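You operate a simulated robot arm through the tools that you are given. There is no shell and no other tool. Be economical: measure what you need, move in short steps, check, and stop when the job is done.

The job below is to be done with a simulated two-armed robot. You get a single attempt, and the scene is never put back.

TASK
Ready the grey cartridge: hold it, pull the orange tab out, then shake it till its orange mark is gone.
Fine: drop the tab in the brown basket; stand the cartridge back on the desk; leave the blue one. Set down upright: grey cartridge.

It is judged by the outcome, as a careful person would: the job done as asked, and still so three seconds after it is handed in. It fails if anything else is knocked over, pushed out of place, dropped, spilled or broken.

THE ROBOT
Two 7-joint arms with fingered hands on one trunk, on a base that drives. Base frame: it is fixed to the floor where the robot stands at the start and does not move with it; the origin is under the middle of the robot, x ahead of it, y to its left, z up; the surface under the hand at the start is at about z = 0.74. Lengths are in m, angles in rad, forces in N, time in s.
The left shoulder is at the start at [0.07, 0.145, 1.137], the right one opposite. With the tool pointing down near the work surface each hand reaches from about 0.32 to 0.76 m from the robot's upright axis, wherever it stands, measured 20 degrees to its own side. Places, roughly: desk top [0.7, -0.1, 0.7]; tab slot [0.5, 0, 0.8]. Payload 3.5 kg a hand.
The TCP of each hand is the grasp point between the finger pads, 0.025 m short of the fingertips. In the tool frame z runs along the fingers and y along their closing line. Largest opening 0.088 m; the body of the gripper starts 0.029 m behind the TCP. The gripper is a hand of 4 fingers: y runs from the thumb to the fingers, the wrist lies at [-0.013, -0.097, -0.162] in the tool frame, and closing takes about 1.5 s.
Orientation is that of the tool frame in the base frame, as a unit quaternion [x, y, z, w]. With the fingers straight down and the wrist toward the robot, the tool's x, y and z point along [0, 1, 0], [1, 0, 0] and [0, 0, -1] of the base frame.

THE INTERFACE
- The arms move only by the tool arm_command. It takes "left_targets", "right_targets" or both (then of equal length, played together; a hand with none holds still); each is one flat list of numbers, 7 for each row, row after row: the turn, a rotation vector about the tool's x, y, z in rad, then the shift along the tool's x, y, z in m, then the opening, from 0 (shut) to 1 (fully open). In form: [wx, wy, wz, tx, ty, tz, grip, wx, wy, wz, tx, ty, tz, grip, ...]. A call has 1 to 10 rows; each row shifts and turns the commanded pose from where the row before left it, along the tool's axes as they then stand. Each row takes 0.2 s and may step no farther than 0.05 m and 0.15 rad from the row before; otherwise, or with a gripper value out of range, the whole call is refused. Where a pose cannot be reached the arm comes as near as it can. A force on the tool above 90 N (or 10 N above the force at the start of the call, whichever is more), or a blocked arm, ends the call early, and 0.2 s more pass. The fingers move at their own pace (about 0.045 m/s each) and stop on an object; they squeeze with about 25 N. The grip force told is the motor's: it shows also when the fingers shut on nothing. Time passes only in rows, and 0.2 s behind the last, so rows that do not move let the fingers close. It gives the time, the measured TCP pose, the force on the tool (base axes), the opening and the grip force at its end, in the units of the frame above (readings bear some noise), with the torque about the TCP (base axes, N m) and any sound that the robot's microphone picked up, and new pictures: "views" is both (left out), scene, wrist or none (wrist: the cameras of the hands that moved).
- Cameras (640 x 400 px; columns grow to the right, rows downward): "scene" is now at [0.1312, 0.0064, 1.4418]; the picture's right is [0.08, -1.00, 0.00], its down [-0.70, -0.05, -0.71] and it looks along [0.71, 0.06, -0.70] (base axes); focal length 214 px, centre (320, 200). "left" rides on the left gripper at [-0.064, -0.083, -0.098] in its tool frame; the picture's right is [-0.62, -0.37, 0.69], its down [0.71, -0.63, 0.30] and it looks along [0.32, 0.68, 0.65] (tool axes); focal length 265 px, centre (320, 200). "right" rides on the right gripper at [0.064, -0.083, -0.098] in its tool frame; the picture's right is [-0.62, 0.37, -0.69], its down [-0.71, -0.63, 0.30] and it looks along [-0.32, 0.68, 0.65] (tool axes); focal length 265 px, centre (320, 200). There is no depth. A picture from a camera that has moved, and an enlarged one, comes with that camera's place and axes in the base frame and with its lens.
- lift_body(by): slides the trunk up (or, below 0, down) by that many m; the arms and the scene camera ride with it, the base frame stays. It gives what a move gives, with no picture.
- base_move(legs): drives the robot by 1 to 6 legs, each [ahead, left, turn to the left] in m, m and rad, along the robot's own axes; the way and the turn of a leg run together, so that a leg with both is an arc; at most 1.5 m and 3.142 rad a leg. The arms and the cameras ride along, it lands a little off, and it stops where it bumps. It gives what a move gives, and a new picture of the scene camera.
- hand_shape(shape, hand): the hand has 4 fingers and takes this shape, open, in about a second: jaw (thumb against the fingers, like two jaws); tri (thumb and two fingers); tip (a fingertip pinch); poke (one finger out to press); point (the index stretched); flat (the hand flat); cup (the hand cupped); fist (a fist). The gripper value then closes the fingers along that shape, each until it touches; the sizes above hold for jaw. It gives what a move gives, with no picture.
- aim_head(pan, tilt): turns the head with the scene camera to pan (to the left, within 1.501 rad either way) and tilt (down, from -0.506 to 1.204), counted from straight ahead of the robot. It gives what a move gives, and a new picture of the scene camera.
- inspect(camera, box): a new picture of the part [left, top, right, bottom] of that camera's present view, enlarged. No time passes.
- close_job(): hands the job in; it is judged then, once.

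Work in short steps. Places have to be worked out from the pictures, the camera data and where the tool is seen: move nearer, look again, correct. Check each grasp and each placing, and mend what went wrong. You have 120 turns and 260 pictures in all, those below and enlarged ones among them. Open the grippers and draw the arms clear of the work before you hand the job in, unless the task says otherwise; then end with one line.

The tools are called after "Call:" as a command line: name --argument value ..., lists and objects as JSON in quotes. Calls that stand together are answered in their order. arm_command: Moves the arms, as the interface text tells. Its arguments: {"type":"object","properties":{"left_targets":{"type":"array","items":{"type":"number"}},"right_targets":{"type":"array","items":{"type":"number"}},"views":{"type":"string","enum":["both","scene","wrist","none"]}},"required":[]} The other tools are called the same way: lift_body (by) slides the trunk up or down; hand_shape (shape, hand) gives the hand a shape; base_move (legs) drives the base; aim_head (pan, tilt) turns the head that bears the scene camera; inspect (camera, box) takes an enlarged picture of a part of a camera's view; close_job () hands the job in.

At the start:

```text
t: 0.0
left_tcp_pos: [0.5411, 0.0378, 1.0831]
left_orientation: [0.707, 0.707, 0.0, 0.0]
left_contact_force: [-0.2, 0.5, -0.6]
left_ft_torque: [0.01, 0.01, 0.0]
left_width: 0.0876
left_finger_force: 0.0
left_shape: jaw
right_tcp_pos: [0.4485, -0.3369, 1.122]
right_orientation: [0.707, 0.707, 0.0, -0.001]
right_contact_force: [-0.1, -0.6, 0.4]
right_ft_torque: [-0.01, 0.02, -0.01]
right_width: 0.0873
right_finger_force: 0.0
right_shape: jaw
trunk travel left (down, up): [-0.7, 0.14]
robot x, y, heading: [0.0019, -0.0003, 0.001]
head pan, tilt: [0.079, 0.775]
```

scene: 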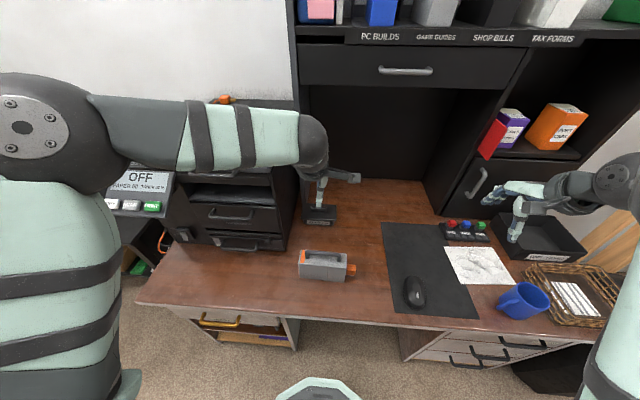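
right: 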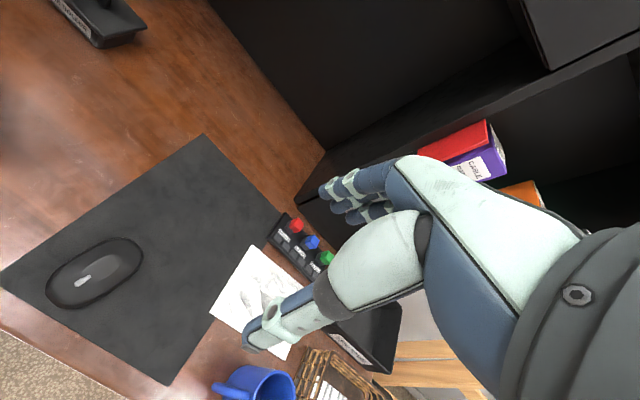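
left: 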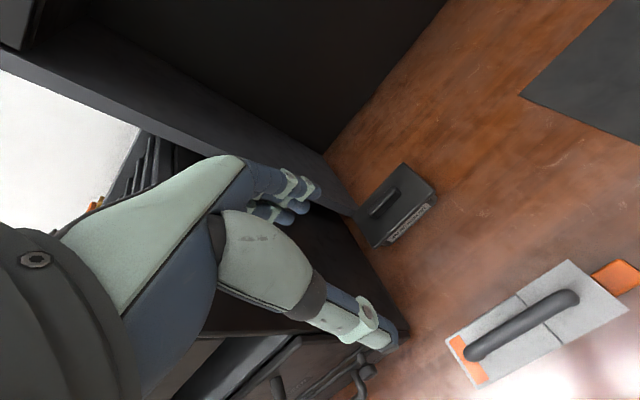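

I'll enlarge the views of the cartridge, the basket, and the rest of the desk before moving.

Call:
inspect --camera "scene" --box '[260, 220, 400, 308]'

Call:
inspect --camera "scene" --box '[440, 200, 640, 325]'

Call:
inspect --camera "left" --box '[340, 150, 640, 400]'

```text
4.55 times, centred on (330, 264) of scene
camera zoom: at [0.1312, 0.0064, 1.4418], right [0.08, -1.0, 0.0], down [-0.7, -0.05, -0.71], along [0.71, 0.06, -0.7], focal length 975 px, centre (274, -91)
```

zoom: 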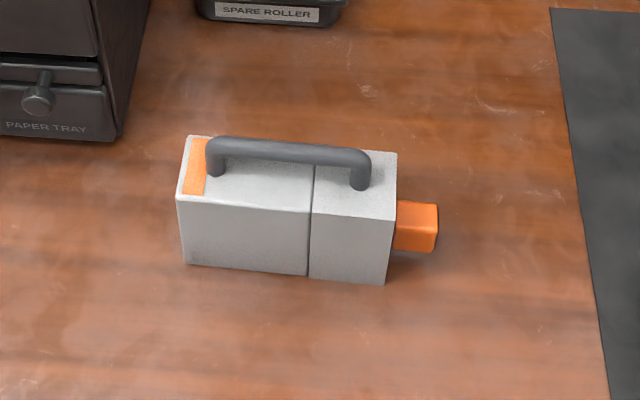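

```text
3.20 times, centred on (540, 262) of scene
camera zoom: at [0.1312, 0.0064, 1.4418], right [0.08, -1.0, 0.0], down [-0.7, -0.05, -0.71], along [0.71, 0.06, -0.7], focal length 686 px, centre (-384, 0)
```

zoom: 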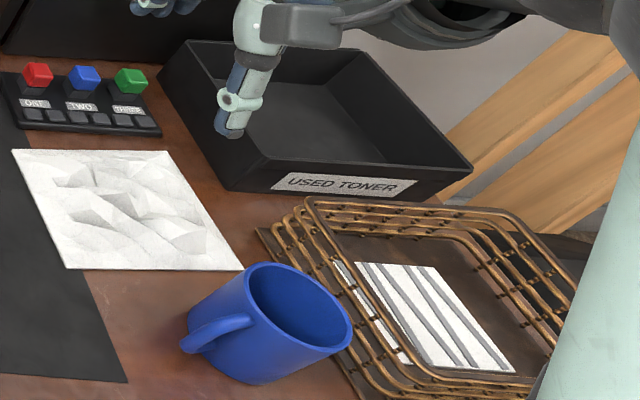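

```text
1.60 times, centred on (490, 275) of left
camera zoom: at [0.4583, -0.0267, 1.183], right [-0.37, -0.62, -0.69], down [-0.63, 0.71, -0.3], along [0.68, 0.32, -0.65], focal length 425 px, centre (48, 80)
```

zoom: 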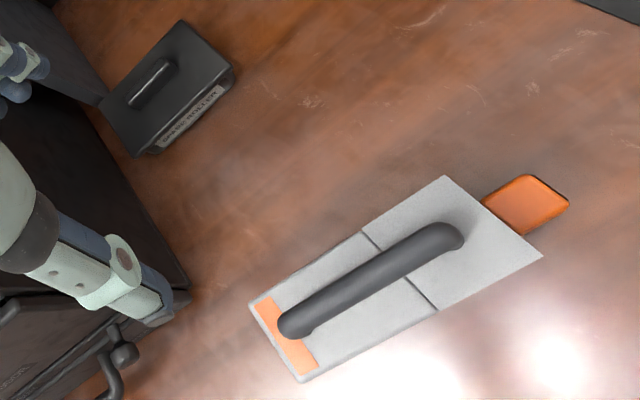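

The cartridge looks to span x 0.457–0.505, y −0.046–0.103 and z 0.74–0.84. Its handle runs along y, and the tab sticks out toward −y at about [0.48, −0.067, 0.78]. I'll bring the left hand above the handle and check.

Call:
arm_command --left_targets '[0, 0, 0, 0, -0.02, 0.04, 1, 0, 0, 0, 0, -0.02, 0.04, 1, 0, 0, 0, 0, -0.02, 0.04, 1, 0, 0, 0, 0, 0, 0, 1]'

```text
t: 1.0
left_tcp_pos: [0.4769, 0.0362, 0.962]
left_orientation: [0.707, 0.708, 0.0, 0.0]
left_contact_force: [-0.5, 0.3, -0.4]
left_ft_torque: [0.03, 0.0, -0.01]
left_width: 0.0876
left_finger_force: 0.0
left_shape: jaw
right_tcp_pos: [0.448, -0.3368, 1.1212]
right_orientation: [0.707, 0.707, 0.0, 0.0]
right_contact_force: [0.1, -0.7, 0.2]
right_ft_torque: [0.03, -0.02, 0.01]
right_width: 0.0878
right_finger_force: 0.1
right_shape: jaw
trunk travel left (down, up): [-0.7, 0.14]
robot x, y, heading: [0.0009, -0.001, 0.004]
head pan, tilt: [0.079, 0.775]
camera scene: at [0.131, 0.0067, 1.4418], right [0.08, -1.0, 0.0], down [-0.7, -0.06, -0.71], along [0.71, 0.06, -0.7], focal length 214 px, centre (320, 200)
camera left: at [0.3939, -0.0291, 1.0611], right [-0.37, -0.62, -0.69], down [-0.63, 0.71, -0.3], along [0.68, 0.32, -0.65], focal length 265 px, centre (320, 200)
```

scene: 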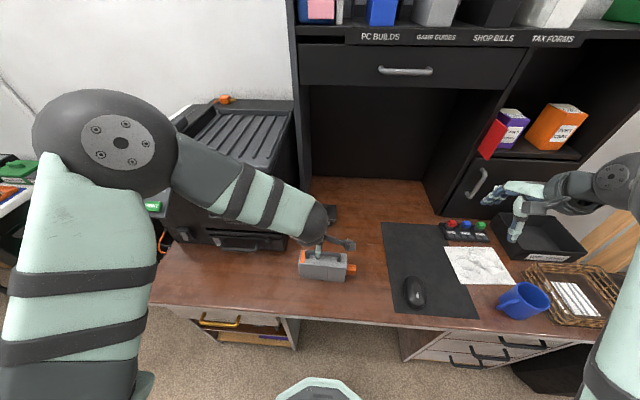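
left: 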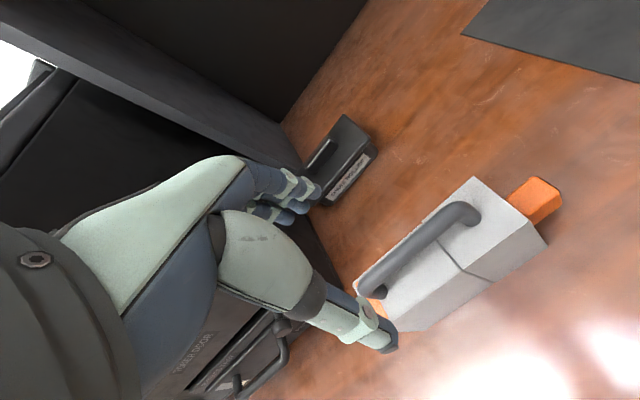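

The handle bar is about [0.48, 0.027, 0.863], and the hand is straddling it well. I'll go down partway and look again.

Call:
arm_command --left_targets '[0, 0, 0, -0.004, 0.002, 0.035, 1, 0, 0, 0, -0.004, 0.002, 0.03, 1, 0, 0, 0, 0, 0, 0, 1]'

Call:
inspect --camera "scene" --box '[260, 220, 400, 308]'

```text
t: 1.8
left_tcp_pos: [0.484, 0.0273, 0.8992]
left_orientation: [0.707, 0.707, 0.001, 0.001]
left_contact_force: [-0.4, -0.2, -1.0]
left_ft_torque: [0.02, -0.02, 0.0]
left_width: 0.0875
left_finger_force: 0.1
left_shape: jaw
right_tcp_pos: [0.4472, -0.336, 1.1218]
right_orientation: [0.706, 0.708, 0.0, 0.0]
right_contact_force: [-0.2, -0.2, -0.2]
right_ft_torque: [-0.02, -0.02, 0.01]
right_width: 0.0876
right_finger_force: 0.1
right_shape: jaw
trunk travel left (down, up): [-0.7, 0.14]
robot x, y, heading: [0.0023, 0.0024, 0.0]
head pan, tilt: [0.079, 0.775]
camera scene: at [0.1304, 0.0068, 1.4419], right [0.08, -1.0, 0.0], down [-0.7, -0.06, -0.71], along [0.71, 0.06, -0.7], focal length 214 px, centre (320, 200)
camera left: at [0.3999, -0.036, 0.9974], right [-0.37, -0.62, -0.69], down [-0.63, 0.71, -0.31], along [0.68, 0.32, -0.65], focal length 265 px, centre (320, 200)
```

scene: 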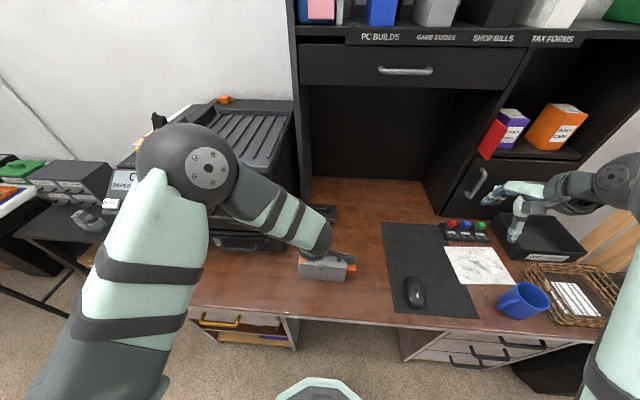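
left: 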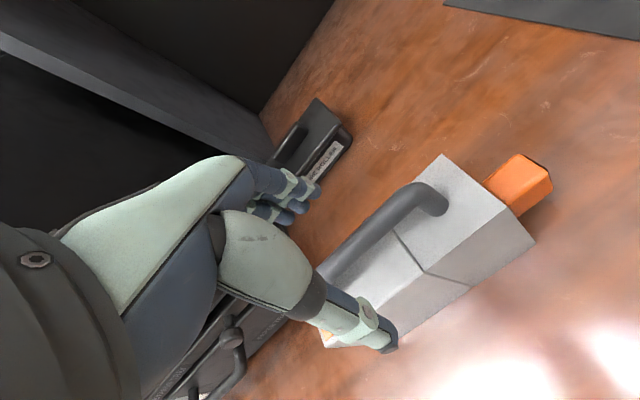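

```text
4.55 times, centred on (330, 264) of scene
camera zoom: at [0.1304, 0.0068, 1.4419], right [0.08, -1.0, 0.0], down [-0.7, -0.06, -0.71], along [0.71, 0.06, -0.7], focal length 975 px, centre (274, -91)
```

zoom: 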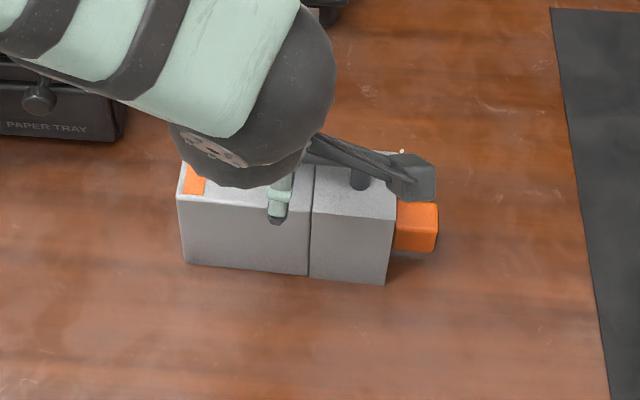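

The fingers straddle the bar. I'll lower 3 cm more and close on the handle.

Call:
arm_command --left_targets '[0, 0, 0, 0, -0.002, 0.018, 1, 0, 0, 0, 0, -0.001, 0.014, 1, 0, 0, 0, 0, 0, 0, 1, 0, 0, 0, 0, 0, 0, 0, 0, 0, 0, 0, 0, 0, 0, 0, 0, 0, 0, 0, 0, 0, 0, 0, 0, 0, 0, 0, 0, 0, 0, 0, 0, 0, 0, 0, 0, 0, 0, 0, 0, 0, 0]' --views "wrist"

Call:
inspect --camera "scene" --box '[260, 220, 400, 308]'

```text
t: 3.8
left_tcp_pos: [0.482, 0.0297, 0.8666]
left_orientation: [0.708, 0.707, 0.0, 0.0]
left_contact_force: [-0.6, -0.8, 0.4]
left_ft_torque: [-0.01, -0.04, -0.07]
left_width: 0.0
left_finger_force: 21.3
left_shape: jaw
right_tcp_pos: [0.4488, -0.3364, 1.1209]
right_orientation: [0.707, 0.707, -0.001, -0.001]
right_contact_force: [-0.5, 0.1, 0.2]
right_ft_torque: [-0.02, 0.03, 0.02]
right_width: 0.0875
right_finger_force: 0.2
right_shape: jaw
trunk travel left (down, up): [-0.7, 0.14]
robot x, y, heading: [-0.0009, -0.0022, 0.001]
head pan, tilt: [0.079, 0.775]
camera left: at [0.3986, -0.0351, 0.9659], right [-0.37, -0.62, -0.69], down [-0.63, 0.71, -0.3], along [0.68, 0.32, -0.66], focal length 265 px, centre (320, 200)
```

left: 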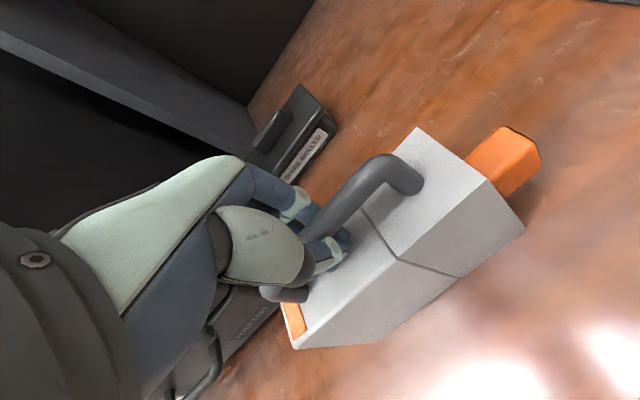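

```text
4.55 times, centred on (330, 264) of scene
camera zoom: at [0.1316, 0.0064, 1.4416], right [0.08, -1.0, 0.0], down [-0.7, -0.05, -0.71], along [0.71, 0.06, -0.7], focal length 975 px, centre (274, -91)
```

zoom: 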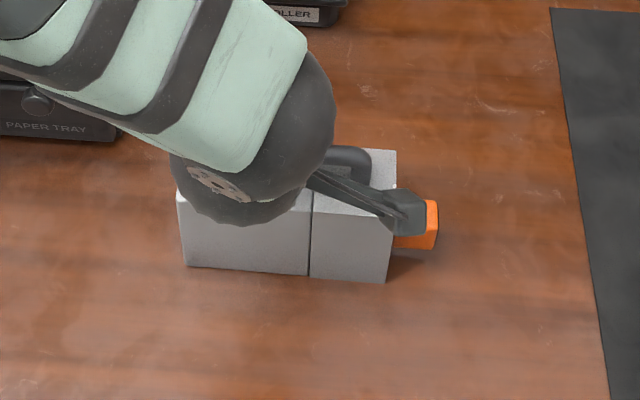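

The width reads 0, so I'll look more closely at how the fingers sit on the bar.

Call:
inspect --camera "left" --box '[200, 130, 440, 330]'

```text
2.00 times, centred on (320, 230) of left
camera zoom: at [0.3986, -0.0351, 0.9659], right [-0.37, -0.62, -0.69], down [-0.63, 0.71, -0.3], along [0.68, 0.32, -0.66], focal length 531 px, centre (320, 140)
```

zoom: 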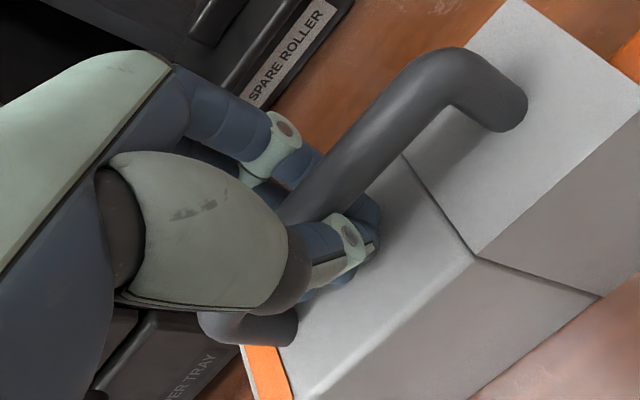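

The fingers wrap the bar with their tips underneath, which encloses it well. Now I'll measure the tab more precisely.

Call:
inspect --camera "left" --box '[380, 90, 580, 250]'

```text
2.50 times, centred on (480, 170) of left
camera zoom: at [0.3986, -0.0351, 0.9659], right [-0.37, -0.62, -0.69], down [-0.63, 0.71, -0.3], along [0.68, 0.32, -0.66], focal length 664 px, centre (-80, 275)
```

zoom: 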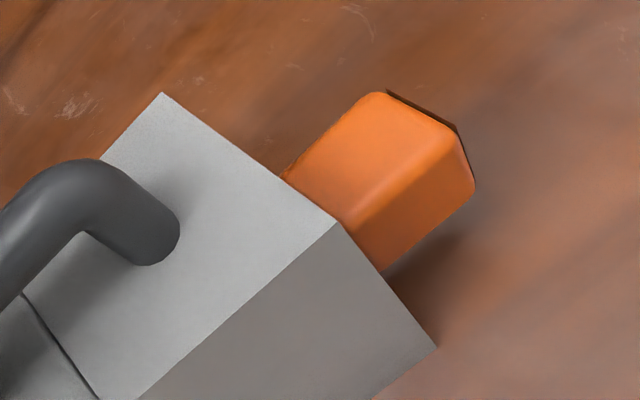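

The tab is about x 0.467–0.490, y −0.05 to −0.082 and z 0.78–0.808. A tilted approach from the right keeps the two wrist cameras apart, so I'll rotate the right hand first.

Call:
arm_command --right_targets '[0, 0.15, 0, 0, 0, 0, 1, 0, 0.15, 0, 0, 0, 0, 1, 0, 0.15, 0, 0, 0, 0, 1, 0, 0.15, 0, 0, 0, 0, 1, 0, 0.15, 0, 0, 0, 0, 1, 0, 0.15, 0, 0, 0, 0, 1, 0, 0.15, 0, 0, 0, 0, 1, 0, 0.15, 0, 0, 0, 0, 1, 0, 0, 0, 0, 0, 0, 1]' --views "scene"

```text
t: 5.8
left_tcp_pos: [0.4826, 0.0291, 0.8678]
left_orientation: [0.707, 0.707, 0.0, 0.0]
left_contact_force: [-0.1, 0.9, 0.0]
left_ft_torque: [-0.02, 0.02, -0.02]
left_width: 0.0
left_finger_force: 24.8
left_shape: jaw
right_tcp_pos: [0.4489, -0.336, 1.1202]
right_orientation: [0.584, 0.582, 0.399, -0.401]
right_contact_force: [0.2, 1.2, -0.5]
right_ft_torque: [0.0, -0.01, 0.0]
right_width: 0.0878
right_finger_force: 0.0
right_shape: jaw
trunk travel left (down, up): [-0.7, 0.14]
robot x, y, heading: [-0.0007, 0.0001, 0.002]
head pan, tilt: [0.079, 0.775]
camera scene: at [0.1318, 0.0071, 1.4417], right [0.08, -1.0, 0.0], down [-0.7, -0.06, -0.71], along [0.71, 0.06, -0.7], focal length 214 px, centre (320, 200)
```

scene: 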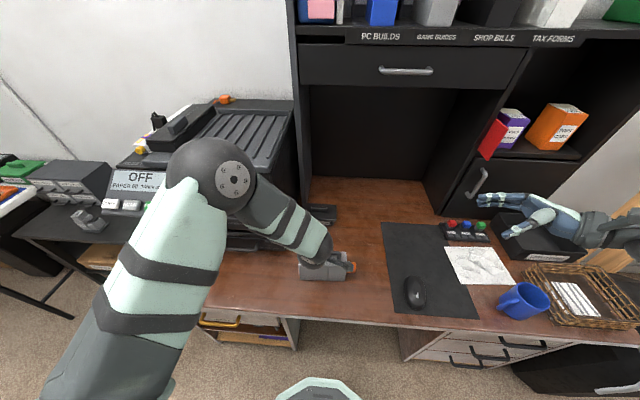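

The rotation went well. I'll move to a pre-grasp point at about [0.479, −0.16, 0.80].

Call:
arm_command --right_targets '[0, 0, 0, -0.0293, 0.0038, 0.0351, 1, 0, 0, 0, -0.0293, 0.0038, 0.0351, 1, 0, 0, 0, -0.0293, 0.0038, 0.0351, 1, 0, 0, 0, -0.0293, 0.0038, 0.0351, 1, 0, 0, 0, -0.0293, 0.0038, 0.0351, 1, 0, 0, 0, -0.0293, 0.0038, 0.0351, 1, 0, 0, 0, -0.0293, 0.0038, 0.0351, 1, 0, 0, 0, -0.0293, 0.0038, 0.0351, 1, 0, 0, 0, 0, 0, 0, 1]'

Call:
inspect --camera "scene" --box '[260, 200, 460, 325]'

```text
t: 7.8
left_tcp_pos: [0.4816, 0.0299, 0.868]
left_orientation: [0.707, 0.707, 0.0, 0.0]
left_contact_force: [0.8, -0.3, 0.5]
left_ft_torque: [-0.02, -0.01, 0.01]
left_width: 0.0
left_finger_force: 25.1
left_shape: jaw
right_tcp_pos: [0.4786, -0.1597, 0.8003]
right_orientation: [0.584, 0.584, 0.399, -0.399]
right_contact_force: [0.4, 0.9, -1.0]
right_ft_torque: [0.02, 0.0, -0.05]
right_width: 0.0877
right_finger_force: 0.1
right_shape: jaw
trunk travel left (down, up): [-0.7, 0.14]
robot x, y, heading: [-0.0021, -0.0012, -0.0]
head pan, tilt: [0.079, 0.775]
camera scene: at [0.1313, 0.0061, 1.4417], right [0.08, -1.0, 0.0], down [-0.7, -0.05, -0.71], along [0.71, 0.06, -0.7], focal length 214 px, centre (320, 200)
camera right: at [0.3957, -0.2283, 0.8961], right [0.37, -0.87, -0.33], down [-0.63, 0.02, -0.78], along [0.68, 0.49, -0.54], focal length 265 px, centre (320, 200)
```

scene: 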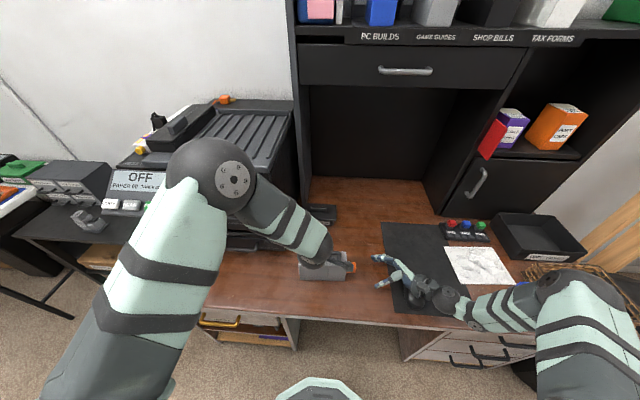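
right: 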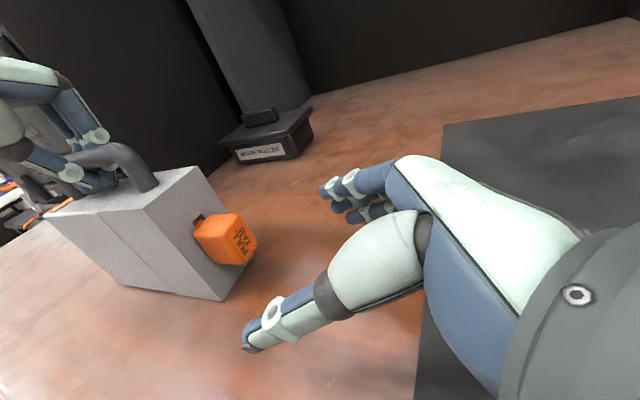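

```text
3.20 times, centred on (360, 262) of scene
camera zoom: at [0.1313, 0.0061, 1.4417], right [0.08, -1.0, 0.0], down [-0.7, -0.05, -0.71], along [0.71, 0.06, -0.7], focal length 686 px, centre (192, 0)
```

zoom: 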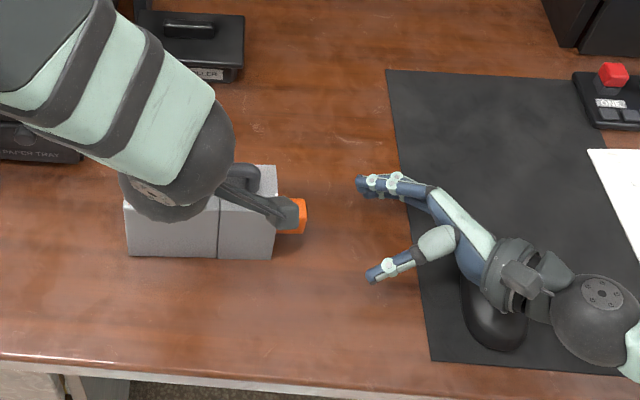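

The tab is straight ahead of the right fingers at z about 0.79. I'll advance 8 cm, with the fingers still open, and check.

Call:
arm_command --right_targets '[0, 0, 0, 0.0078, 0.001, 0.0256, 1, 0, 0, 0, 0.0078, 0.001, 0.0256, 1, 0, 0, 0, 0.0078, 0, 0.0256, 1, 0, 0, 0, 0, 0, 0, 1]' --views "wrist"

Call:
inspect --camera "scene" --box '[280, 220, 440, 320]'

Call:
inspect --camera "left" --box '[360, 50, 640, 250]'

```text
t: 8.8
left_tcp_pos: [0.4817, 0.0293, 0.8671]
left_orientation: [0.706, 0.708, -0.001, -0.001]
left_contact_force: [0.6, 0.7, 0.0]
left_ft_torque: [-0.01, 0.0, 0.03]
left_width: 0.0
left_finger_force: 25.2
left_shape: jaw
right_tcp_pos: [0.4804, -0.0797, 0.7935]
right_orientation: [0.584, 0.583, 0.398, -0.4]
right_contact_force: [0.3, -0.1, -0.1]
right_ft_torque: [0.0, -0.01, 0.01]
right_width: 0.0878
right_finger_force: 0.0
right_shape: jaw
trunk travel left (down, up): [-0.7, 0.14]
robot x, y, heading: [0.0013, 0.0021, -0.002]
head pan, tilt: [0.079, 0.775]
camera right: at [0.3972, -0.1486, 0.8904], right [0.37, -0.87, -0.33], down [-0.63, 0.02, -0.78], along [0.68, 0.49, -0.54], focal length 265 px, centre (320, 200)
```

right: 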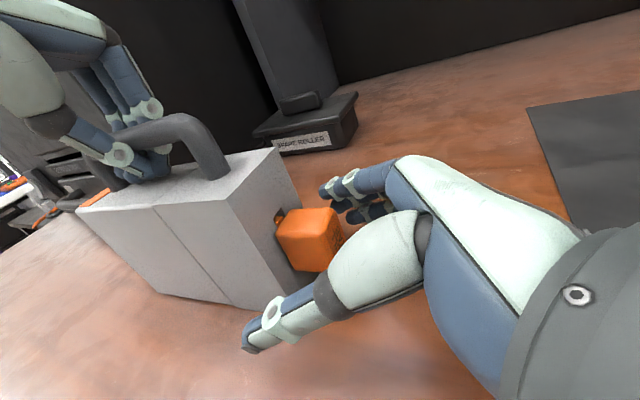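

```text
4.00 times, centred on (360, 270) of scene
camera zoom: at [0.1316, 0.0059, 1.4417], right [0.08, -1.0, 0.0], down [-0.7, -0.05, -0.71], along [0.71, 0.06, -0.7], focal length 858 px, centre (160, -80)
```

zoom: 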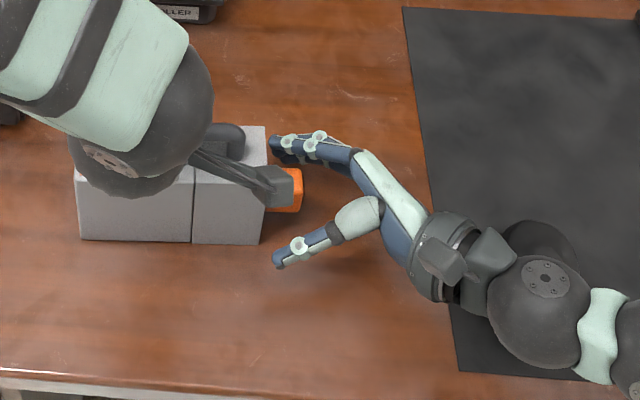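

```text
2.00 times, centred on (500, 150) of left
camera zoom: at [0.3989, -0.0354, 0.9662], right [-0.37, -0.62, -0.69], down [-0.63, 0.71, -0.3], along [0.68, 0.32, -0.65], focal length 531 px, centre (-40, 300)
```

zoom: 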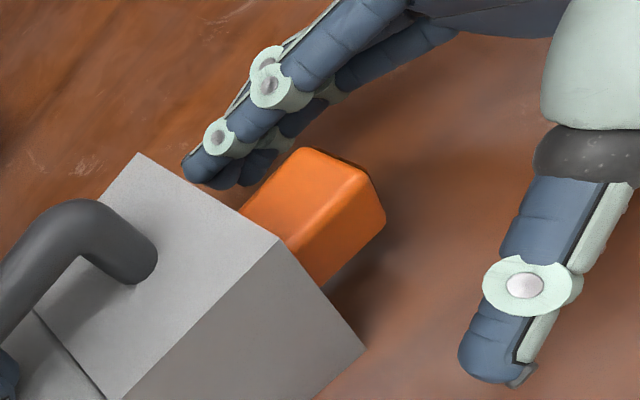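

The tab sits between the thumb and fingers, with the tips just short of the cartridge end. I'll close the right hand.

Call:
arm_command --right_targets '[0, 0, 0, 0, 0, 0, 0, 0, 0, 0, 0, 0, 0, 0, 0, 0, 0, 0, 0, 0, 0, 0, 0, 0, 0, 0, 0, 0, 0, 0, 0, 0, 0, 0, 0, 0, 0, 0, 0, 0, 0, 0, 0, 0, 0, 0, 0, 0, 0]' --views "wrist"

Call:
inspect --camera "left" --box '[360, 50, 640, 250]'

```text
t: 10.4
left_tcp_pos: [0.4821, 0.0284, 0.8669]
left_orientation: [0.707, 0.707, 0.0, 0.0]
left_contact_force: [0.9, 0.1, 0.4]
left_ft_torque: [-0.04, 0.04, -0.01]
left_width: 0.0002
left_finger_force: 24.7
left_shape: jaw
right_tcp_pos: [0.4802, -0.0796, 0.7961]
right_orientation: [0.583, 0.584, 0.399, -0.4]
right_contact_force: [0.6, -0.2, -0.2]
right_ft_torque: [0.04, 0.03, 0.06]
right_width: 0.0197
right_finger_force: 24.7
right_shape: jaw
trunk travel left (down, up): [-0.7, 0.14]
robot x, y, heading: [-0.0048, -0.0014, 0.003]
head pan, tilt: [0.079, 0.775]
camera right: at [0.3973, -0.1488, 0.8905], right [0.37, -0.87, -0.33], down [-0.63, 0.02, -0.78], along [0.68, 0.49, -0.54], focal length 265 px, centre (320, 200)
```

right: 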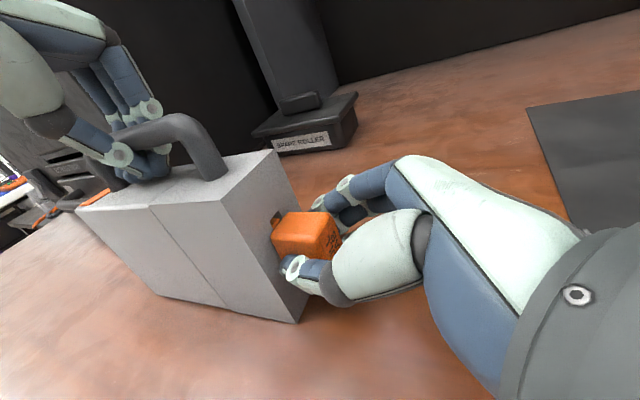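

```text
2.00 times, centred on (500, 150) of left
camera zoom: at [0.3989, -0.0351, 0.9662], right [-0.37, -0.62, -0.69], down [-0.63, 0.71, -0.3], along [0.68, 0.32, -0.65], focal length 531 px, centre (-40, 300)
```

zoom: 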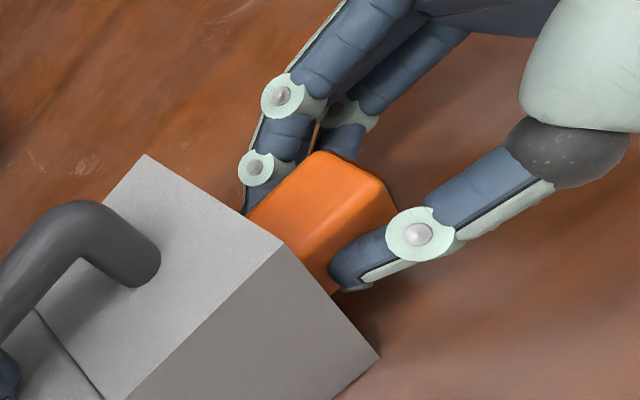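

The tab is gripped (width 0.020). I'll pull straight toward −y in small steps while the left hand holds.

Call:
arm_command --right_targets '[0, 0, 0, -0.0036, 0, -0.0093, 0, 0, 0, 0, -0.0036, 0, -0.0093, 0, 0, 0, 0, -0.0036, 0, -0.0093, 0, 0, 0, 0, -0.0036, 0, -0.0093, 0, 0, 0, 0, 0, 0, 0, 0]' --views "wrist"

Call:
inspect --camera "left" --box '[200, 50, 640, 350]'

```text
t: 11.6
left_tcp_pos: [0.4831, 0.0296, 0.8667]
left_orientation: [0.707, 0.707, -0.001, 0.0]
left_contact_force: [-0.1, -0.2, -3.8]
left_ft_torque: [-0.02, -0.01, -0.05]
left_width: 0.0001
left_finger_force: 25.1
left_shape: jaw
right_tcp_pos: [0.4812, -0.1208, 0.7952]
right_orientation: [0.584, 0.583, 0.398, -0.4]
right_contact_force: [-0.2, -0.6, 0.6]
right_ft_torque: [0.04, -0.02, -0.03]
right_width: 0.0197
right_finger_force: 24.9
right_shape: jaw
trunk travel left (down, up): [-0.7, 0.14]
robot x, y, heading: [0.0012, -0.0009, 0.001]
head pan, tilt: [0.079, 0.775]
camera right: at [0.3979, -0.1888, 0.8905], right [0.37, -0.87, -0.33], down [-0.63, 0.02, -0.78], along [0.68, 0.49, -0.54], focal length 265 px, centre (320, 200)
```

right: 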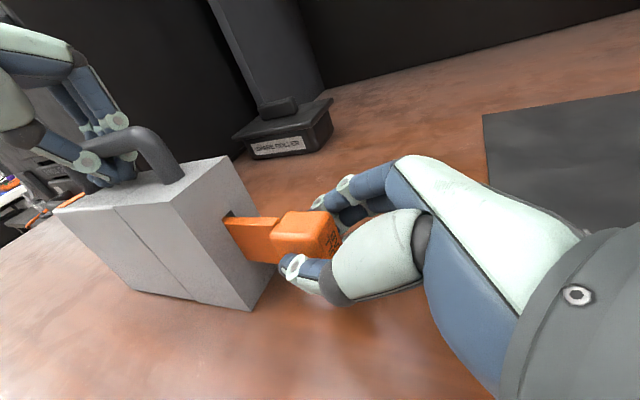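

```text
1.33 times, centred on (420, 200) of left
camera zoom: at [0.399, -0.035, 0.9661], right [-0.37, -0.62, -0.69], down [-0.63, 0.71, -0.3], along [0.68, 0.32, -0.65], focal length 354 px, centre (187, 200)
```

zoom: 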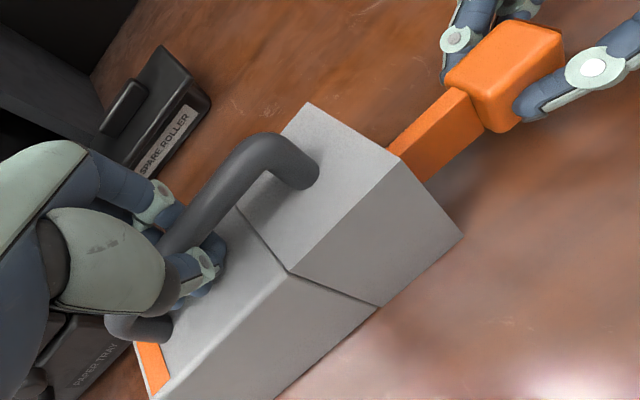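

The tab is sliding out on its strip. I'll continue the pull another 4 cm.

Call:
arm_command --right_targets '[0, 0, 0, -0.0036, 0, -0.0093, 0, 0, 0, 0, -0.0036, 0, -0.0093, 0, 0, 0, 0, -0.0036, 0, -0.0093, 0, 0, 0, 0, -0.0036, 0, -0.0093, 0, 0, 0, 0, 0, 0, 0, 0]' --views "wrist"

Call:
inspect --camera "scene" --box '[260, 200, 460, 325]'

```text
t: 12.8
left_tcp_pos: [0.4825, 0.0299, 0.8673]
left_orientation: [0.707, 0.707, -0.001, -0.001]
left_contact_force: [-1.4, -0.7, -4.3]
left_ft_torque: [-0.02, 0.01, -0.02]
left_width: 0.0
left_finger_force: 25.3
left_shape: jaw
right_tcp_pos: [0.4805, -0.1596, 0.7943]
right_orientation: [0.585, 0.583, 0.398, -0.4]
right_contact_force: [0.3, -0.5, 0.2]
right_ft_torque: [-0.03, -0.02, -0.01]
right_width: 0.0198
right_finger_force: 25.0
right_shape: jaw
trunk travel left (down, up): [-0.7, 0.14]
robot x, y, heading: [0.0018, 0.003, -0.003]
head pan, tilt: [0.079, 0.775]
camera right: at [0.3984, -0.2284, 0.8903], right [0.37, -0.87, -0.33], down [-0.63, 0.02, -0.78], along [0.68, 0.49, -0.54], focal length 265 px, centre (320, 200)
```

right: 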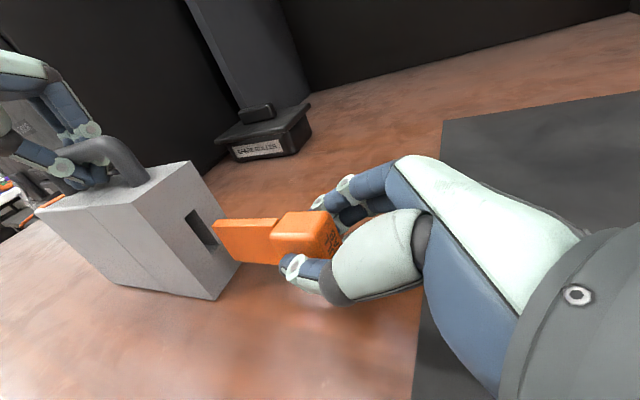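

```text
3.20 times, centred on (360, 262) of scene
camera zoom: at [0.132, 0.0065, 1.4417], right [0.08, -1.0, 0.0], down [-0.7, -0.06, -0.71], along [0.71, 0.06, -0.7], focal length 686 px, centre (192, 0)
```

zoom: 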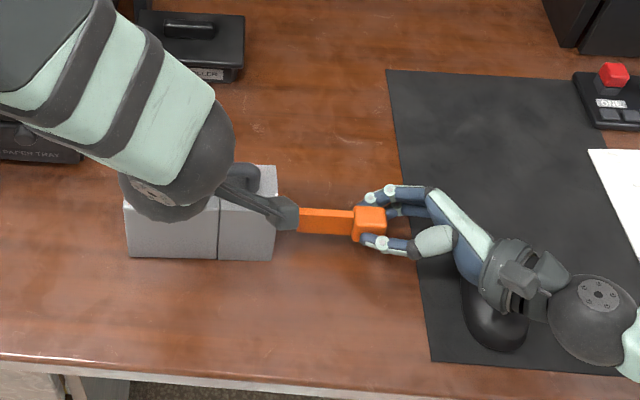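

The tab is completely out. I'll lift the right hand up and clear to the right, carrying the tab.

Call:
arm_command --right_targets '[0, 0, 0, -0.0054, 0, -0.014, 0, 0, 0, 0, 0.0326, 0, -0.0127, 0, 0, 0, 0, 0.0326, 0, -0.0127, 0, 0, 0, 0, 0.0326, 0, -0.0127, 0, 0, 0, 0, 0.0326, 0, -0.0127, 0, 0, 0, 0, 0.016, 0, -0.04, 0, 0, 0, 0, 0.016, 0, -0.04, 0, 0, 0, 0, 0.01, 0, -0.04, 0, 0, 0, 0, 0, 0, 0, 0]' --views "scene"

Call:
arm_command --left_targets '[0, 0, 0, 0, 0, -0.015, 0, 0, 0, 0, 0, 0, -0.015, 0, 0, 0, 0, 0, 0, -0.02, 0, 0, 0, 0, 0, 0, 0, 0]'

Call:
inspect --camera "scene" --box '[260, 200, 460, 325]'

```text
t: 14.8
left_tcp_pos: [0.4827, 0.0301, 0.8667]
left_orientation: [0.707, 0.707, -0.001, 0.0]
left_contact_force: [-0.6, -0.7, -3.6]
left_ft_torque: [-0.02, -0.01, 0.02]
left_width: 0.0001
left_finger_force: 24.8
left_shape: jaw
right_tcp_pos: [0.4803, -0.2712, 1.0177]
right_orientation: [0.584, 0.583, 0.399, -0.399]
right_contact_force: [-0.4, 0.4, -0.2]
right_ft_torque: [-0.04, -0.01, 0.0]
right_width: 0.0198
right_finger_force: 25.2
right_shape: jaw
trunk travel left (down, up): [-0.7, 0.14]
robot x, y, heading: [0.0024, 0.0011, -0.002]
head pan, tilt: [0.079, 0.775]
camera scene: at [0.1323, 0.0065, 1.4416], right [0.08, -1.0, 0.0], down [-0.7, -0.06, -0.71], along [0.71, 0.06, -0.7], focal length 214 px, centre (320, 200)
```

scene: 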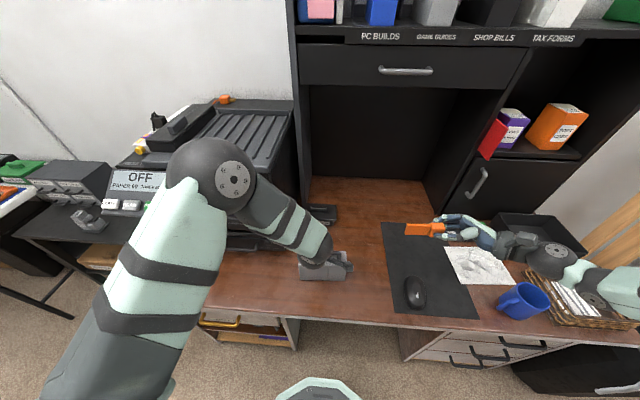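

```text
t: 15.8
left_tcp_pos: [0.4833, 0.0291, 0.9162]
left_orientation: [0.707, 0.707, 0.0, -0.001]
left_contact_force: [0.6, -0.2, -4.2]
left_ft_torque: [0.01, 0.01, -0.01]
left_width: 0.0
left_finger_force: 24.9
left_shape: jaw
right_tcp_pos: [0.4808, -0.2695, 1.0173]
right_orientation: [0.584, 0.583, 0.398, -0.4]
right_contact_force: [-1.0, -0.4, 0.2]
right_ft_torque: [-0.01, -0.02, -0.01]
right_width: 0.0196
right_finger_force: 24.7
right_shape: jaw
trunk travel left (down, up): [-0.7, 0.14]
robot x, y, heading: [-0.0, -0.0006, 0.003]
head pan, tilt: [0.079, 0.775]
camera scene: at [0.1322, 0.0062, 1.4416], right [0.08, -1.0, 0.0], down [-0.7, -0.05, -0.71], along [0.71, 0.06, -0.7], focal length 214 px, centre (320, 200)
camera left: at [0.4006, -0.0351, 1.0161], right [-0.37, -0.62, -0.69], down [-0.63, 0.71, -0.3], along [0.68, 0.32, -0.65], focal length 265 px, centre (320, 200)
```

scene: 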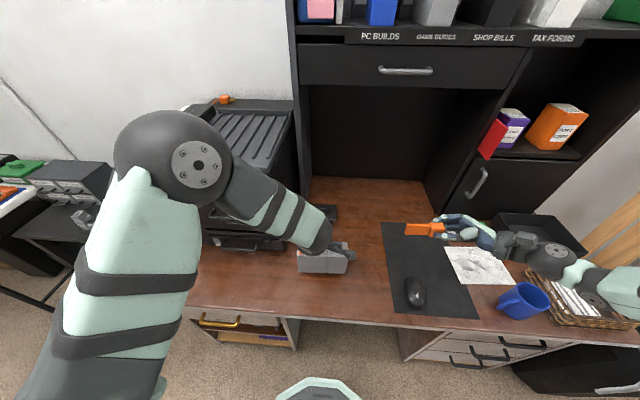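
left: 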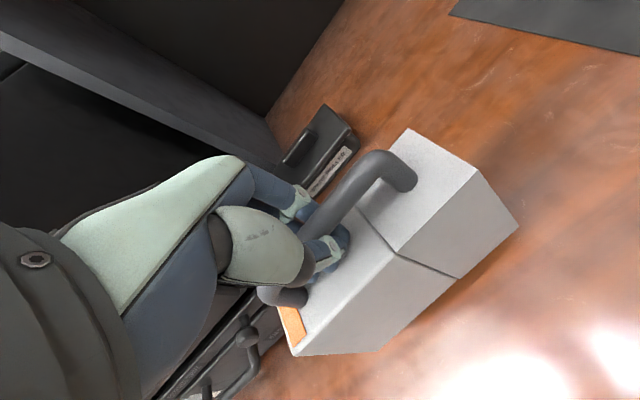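

```text
3.20 times, centred on (360, 262) of scene
camera zoom: at [0.1322, 0.0062, 1.4416], right [0.08, -1.0, 0.0], down [-0.7, -0.05, -0.71], along [0.71, 0.06, -0.7], focal length 686 px, centre (192, 0)
```

zoom: 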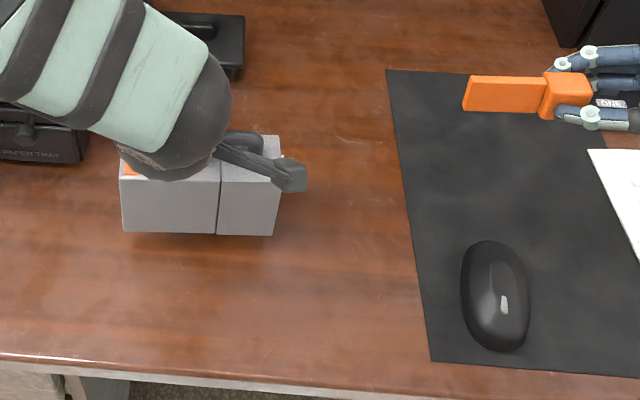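

The cartridge lifts level and secure. I'll raise it further and start shaking up and down, then check the mark.

Call:
arm_command --left_targets '[0, 0, 0, 0, 0, -0.04, 0, 0, 0, 0, 0, 0, -0.04, 0, 0, 0, 0, 0, 0, -0.045, 0, 0, 0, 0, 0, 0, 0.045, 0, 0, 0, 0, 0, 0, -0.045, 0, 0, 0, 0, 0, 0, 0.045, 0, 0, 0, 0, 0, 0, -0.045, 0, 0, 0, 0, 0, 0, 0.045, 0, 0, 0, 0, 0, 0, -0.045, 0, 0, 0, 0, 0, 0, 0.045, 0]' --views "wrist"

Call:
inspect --camera "left" --box '[200, 130, 540, 370]'

```text
t: 18.0
left_tcp_pos: [0.4841, 0.0284, 0.9936]
left_orientation: [0.708, 0.707, -0.001, -0.001]
left_contact_force: [-1.0, 0.5, -5.1]
left_ft_torque: [0.01, 0.07, 0.0]
left_width: 0.0
left_finger_force: 25.5
left_shape: jaw
right_tcp_pos: [0.4831, -0.2715, 1.0174]
right_orientation: [0.584, 0.583, 0.398, -0.4]
right_contact_force: [-0.7, 0.6, -0.9]
right_ft_torque: [0.0, -0.06, 0.01]
right_width: 0.0197
right_finger_force: 24.8
right_shape: jaw
trunk travel left (down, up): [-0.7, 0.14]
robot x, y, heading: [-0.0, -0.0001, 0.002]
head pan, tilt: [0.079, 0.775]
camera left: at [0.4002, -0.0367, 1.0939], right [-0.37, -0.62, -0.69], down [-0.63, 0.72, -0.3], along [0.68, 0.32, -0.66], focal length 265 px, centre (320, 200)
```

left: 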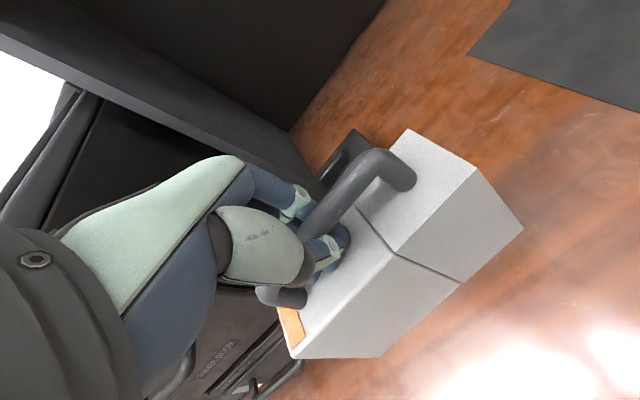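

```text
1.67 times, centred on (370, 250) of left
camera zoom: at [0.4002, -0.0367, 1.0939], right [-0.37, -0.62, -0.69], down [-0.63, 0.72, -0.3], along [0.68, 0.32, -0.66], focal length 442 px, centre (237, 117)
```

zoom: 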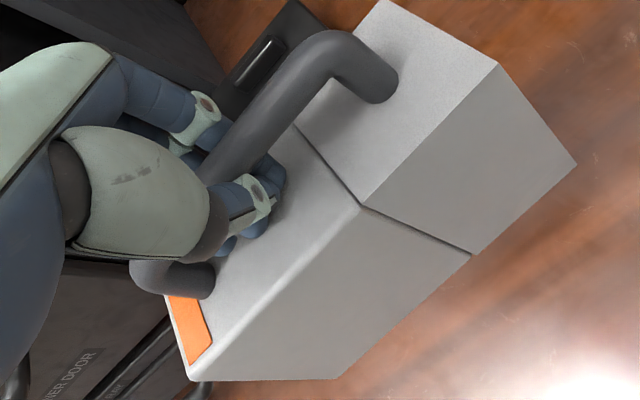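

The mark is still there. I'll try side-to-side strokes along the long axis, again checking the mark afterwards.

Call:
arm_command --left_targets '[0, 0, 0, -0.045, 0, 0, 0, 0, 0, 0, 0.049, 0, 0, 0, 0, 0, 0, -0.049, 0, 0, 0, 0, 0, 0, 0.049, 0, 0, 0, 0, 0, 0, -0.049, 0, 0, 0, 0, 0, 0, 0.049, 0, 0, 0, 0, 0, 0, -0.049, 0, 0, 0, 0, 0, 0, 0.049, 0, 0, 0, 0, 0, 0, -0.049, 0, 0, 0, 0, 0, 0, 0.045, 0, 0, 0]' --views "none"

Call:
inspect --camera "left" --box '[200, 130, 540, 370]'

```text
t: 20.2
left_tcp_pos: [0.4826, 0.032, 0.9955]
left_orientation: [0.708, 0.707, -0.001, 0.0]
left_contact_force: [-0.1, 1.4, -4.2]
left_ft_torque: [0.01, 0.02, 0.0]
left_width: 0.0003
left_finger_force: 25.0
left_shape: jaw
right_tcp_pos: [0.4809, -0.2691, 1.018]
right_orientation: [0.584, 0.584, 0.398, -0.399]
right_contact_force: [0.1, 0.6, -0.5]
right_ft_torque: [-0.03, -0.02, 0.0]
right_width: 0.0196
right_finger_force: 25.0
right_shape: jaw
trunk travel left (down, up): [-0.7, 0.14]
robot x, y, heading: [0.002, -0.0004, 0.001]
head pan, tilt: [0.079, 0.775]
```

```text
1.67 times, centred on (370, 250) of left
camera zoom: at [0.3997, -0.033, 1.0944], right [-0.37, -0.62, -0.69], down [-0.63, 0.71, -0.3], along [0.68, 0.32, -0.65], focal length 442 px, centre (237, 117)
```

zoom: 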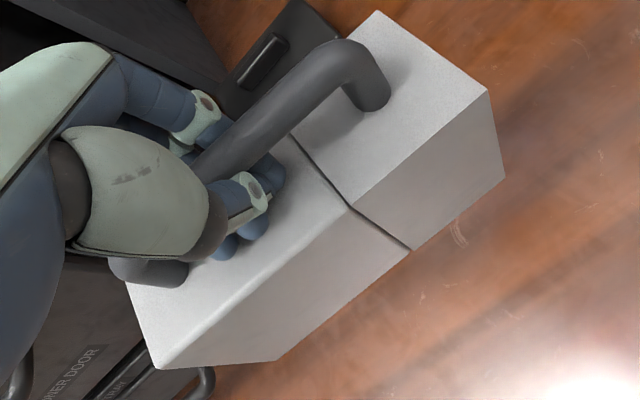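

The orange mark is gone. I'll check how level the cartridge hangs before setting it down.

Call:
inspect --camera "scene" --box '[240, 180, 400, 280]'

Call:
inspect --camera "right" --box '[0, 0, 640, 400]'

```text
4.00 times, centred on (320, 230) of scene
camera zoom: at [0.1321, 0.0089, 1.4416], right [0.08, -1.0, 0.0], down [-0.7, -0.06, -0.71], along [0.71, 0.05, -0.7], focal length 858 px, centre (320, 80)
```

zoom: 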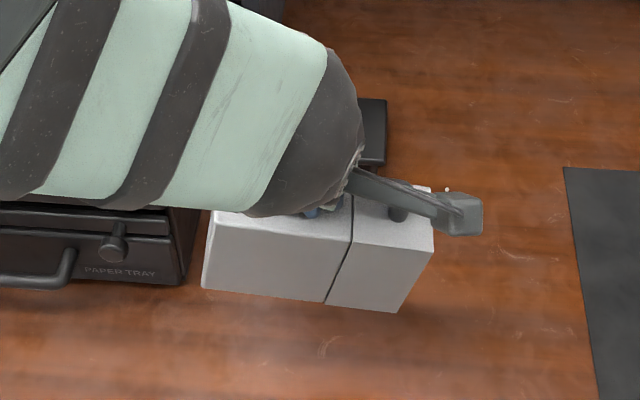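

```text
1.00 times, centred on (320, 200) of right (not enlarged: the box is as wide or as high as the picture)
camera zoom: at [0.3983, -0.3369, 1.1141], right [0.37, -0.87, -0.32], down [-0.63, 0.02, -0.78], along [0.68, 0.49, -0.54], focal length 265 px, centre (320, 200)
```

zoom: 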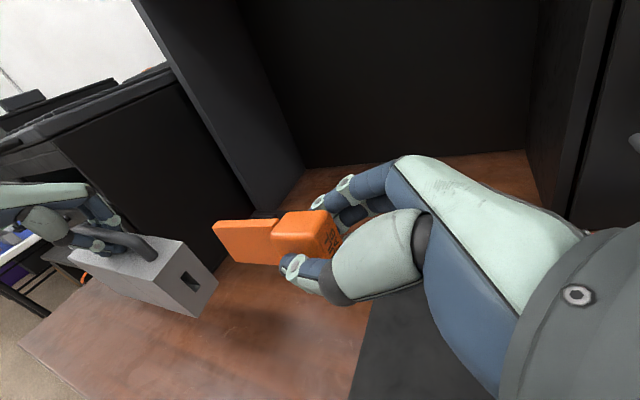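

The cartridge swung a little in the grip, with its −y end hanging low. I'll tilt the left hand about tool y to level it and look again.

Call:
arm_command --left_targets '[0, -0.12, 0, 0, 0, 0, 0, 0, 0, 0, 0, 0, 0, 0]' --views "wrist"

Call:
inspect --camera "scene" --box '[240, 180, 400, 280]'

Call:
inspect --camera "right" --box '[0, 130, 300, 330]'

```text
t: 20.8
left_tcp_pos: [0.4812, 0.0305, 0.9951]
left_orientation: [0.705, 0.706, -0.043, 0.043]
left_contact_force: [0.6, 0.2, -4.5]
left_ft_torque: [-0.01, 0.04, 0.01]
left_width: 0.0003
left_finger_force: 23.9
left_shape: jaw
right_tcp_pos: [0.4806, -0.2691, 1.0178]
right_orientation: [0.584, 0.584, 0.398, -0.399]
right_contact_force: [-0.2, -0.4, -0.2]
right_ft_torque: [0.02, -0.02, 0.03]
right_width: 0.02
right_finger_force: 25.2
right_shape: jaw
trunk travel left (down, up): [-0.7, 0.14]
robot x, y, heading: [-0.0019, 0.0013, 0.002]
head pan, tilt: [0.079, 0.775]
camera left: at [0.3992, -0.0224, 1.1016], right [-0.37, -0.7, -0.61], down [-0.63, 0.67, -0.39], along [0.68, 0.24, -0.69], focal length 265 px, centre (320, 200)
```

left: 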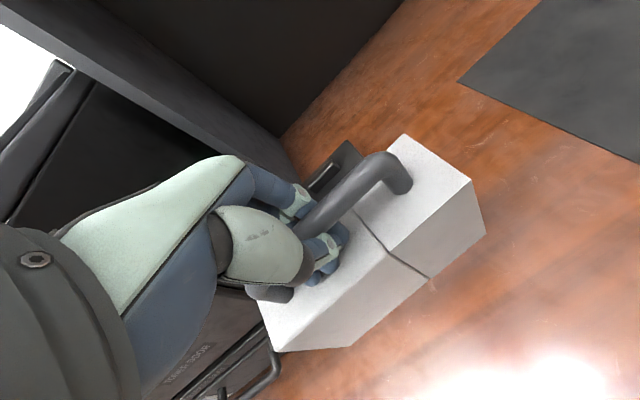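

```text
4.00 times, centred on (320, 230) of scene
camera zoom: at [0.1318, 0.0069, 1.4417], right [0.08, -1.0, 0.0], down [-0.7, -0.06, -0.71], along [0.71, 0.06, -0.7], focal length 858 px, centre (320, 80)
```

zoom: 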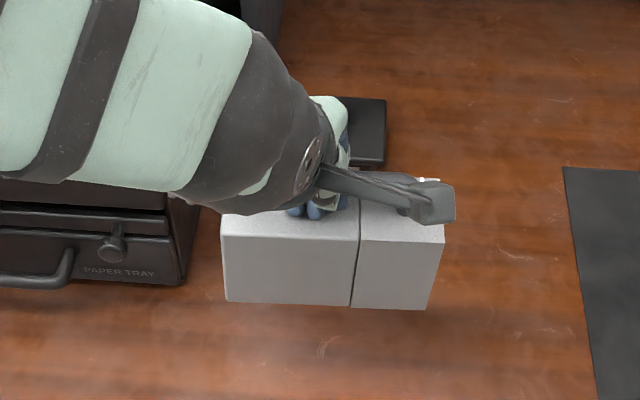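

```text
2.00 times, centred on (150, 230) of right
camera zoom: at [0.3981, -0.3383, 1.1136], right [0.37, -0.87, -0.33], down [-0.63, 0.02, -0.78], along [0.68, 0.49, -0.54], focal length 531 px, centre (660, 140)
```

zoom: 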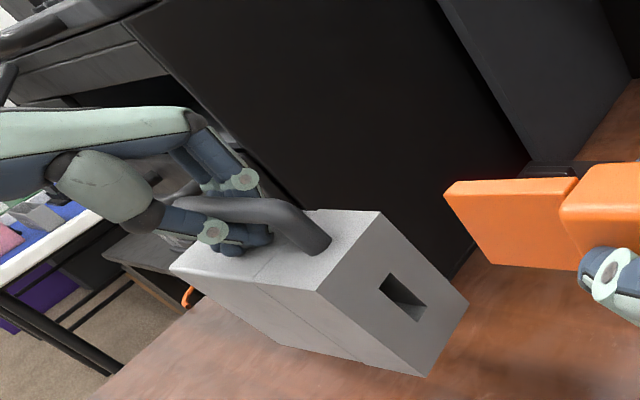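

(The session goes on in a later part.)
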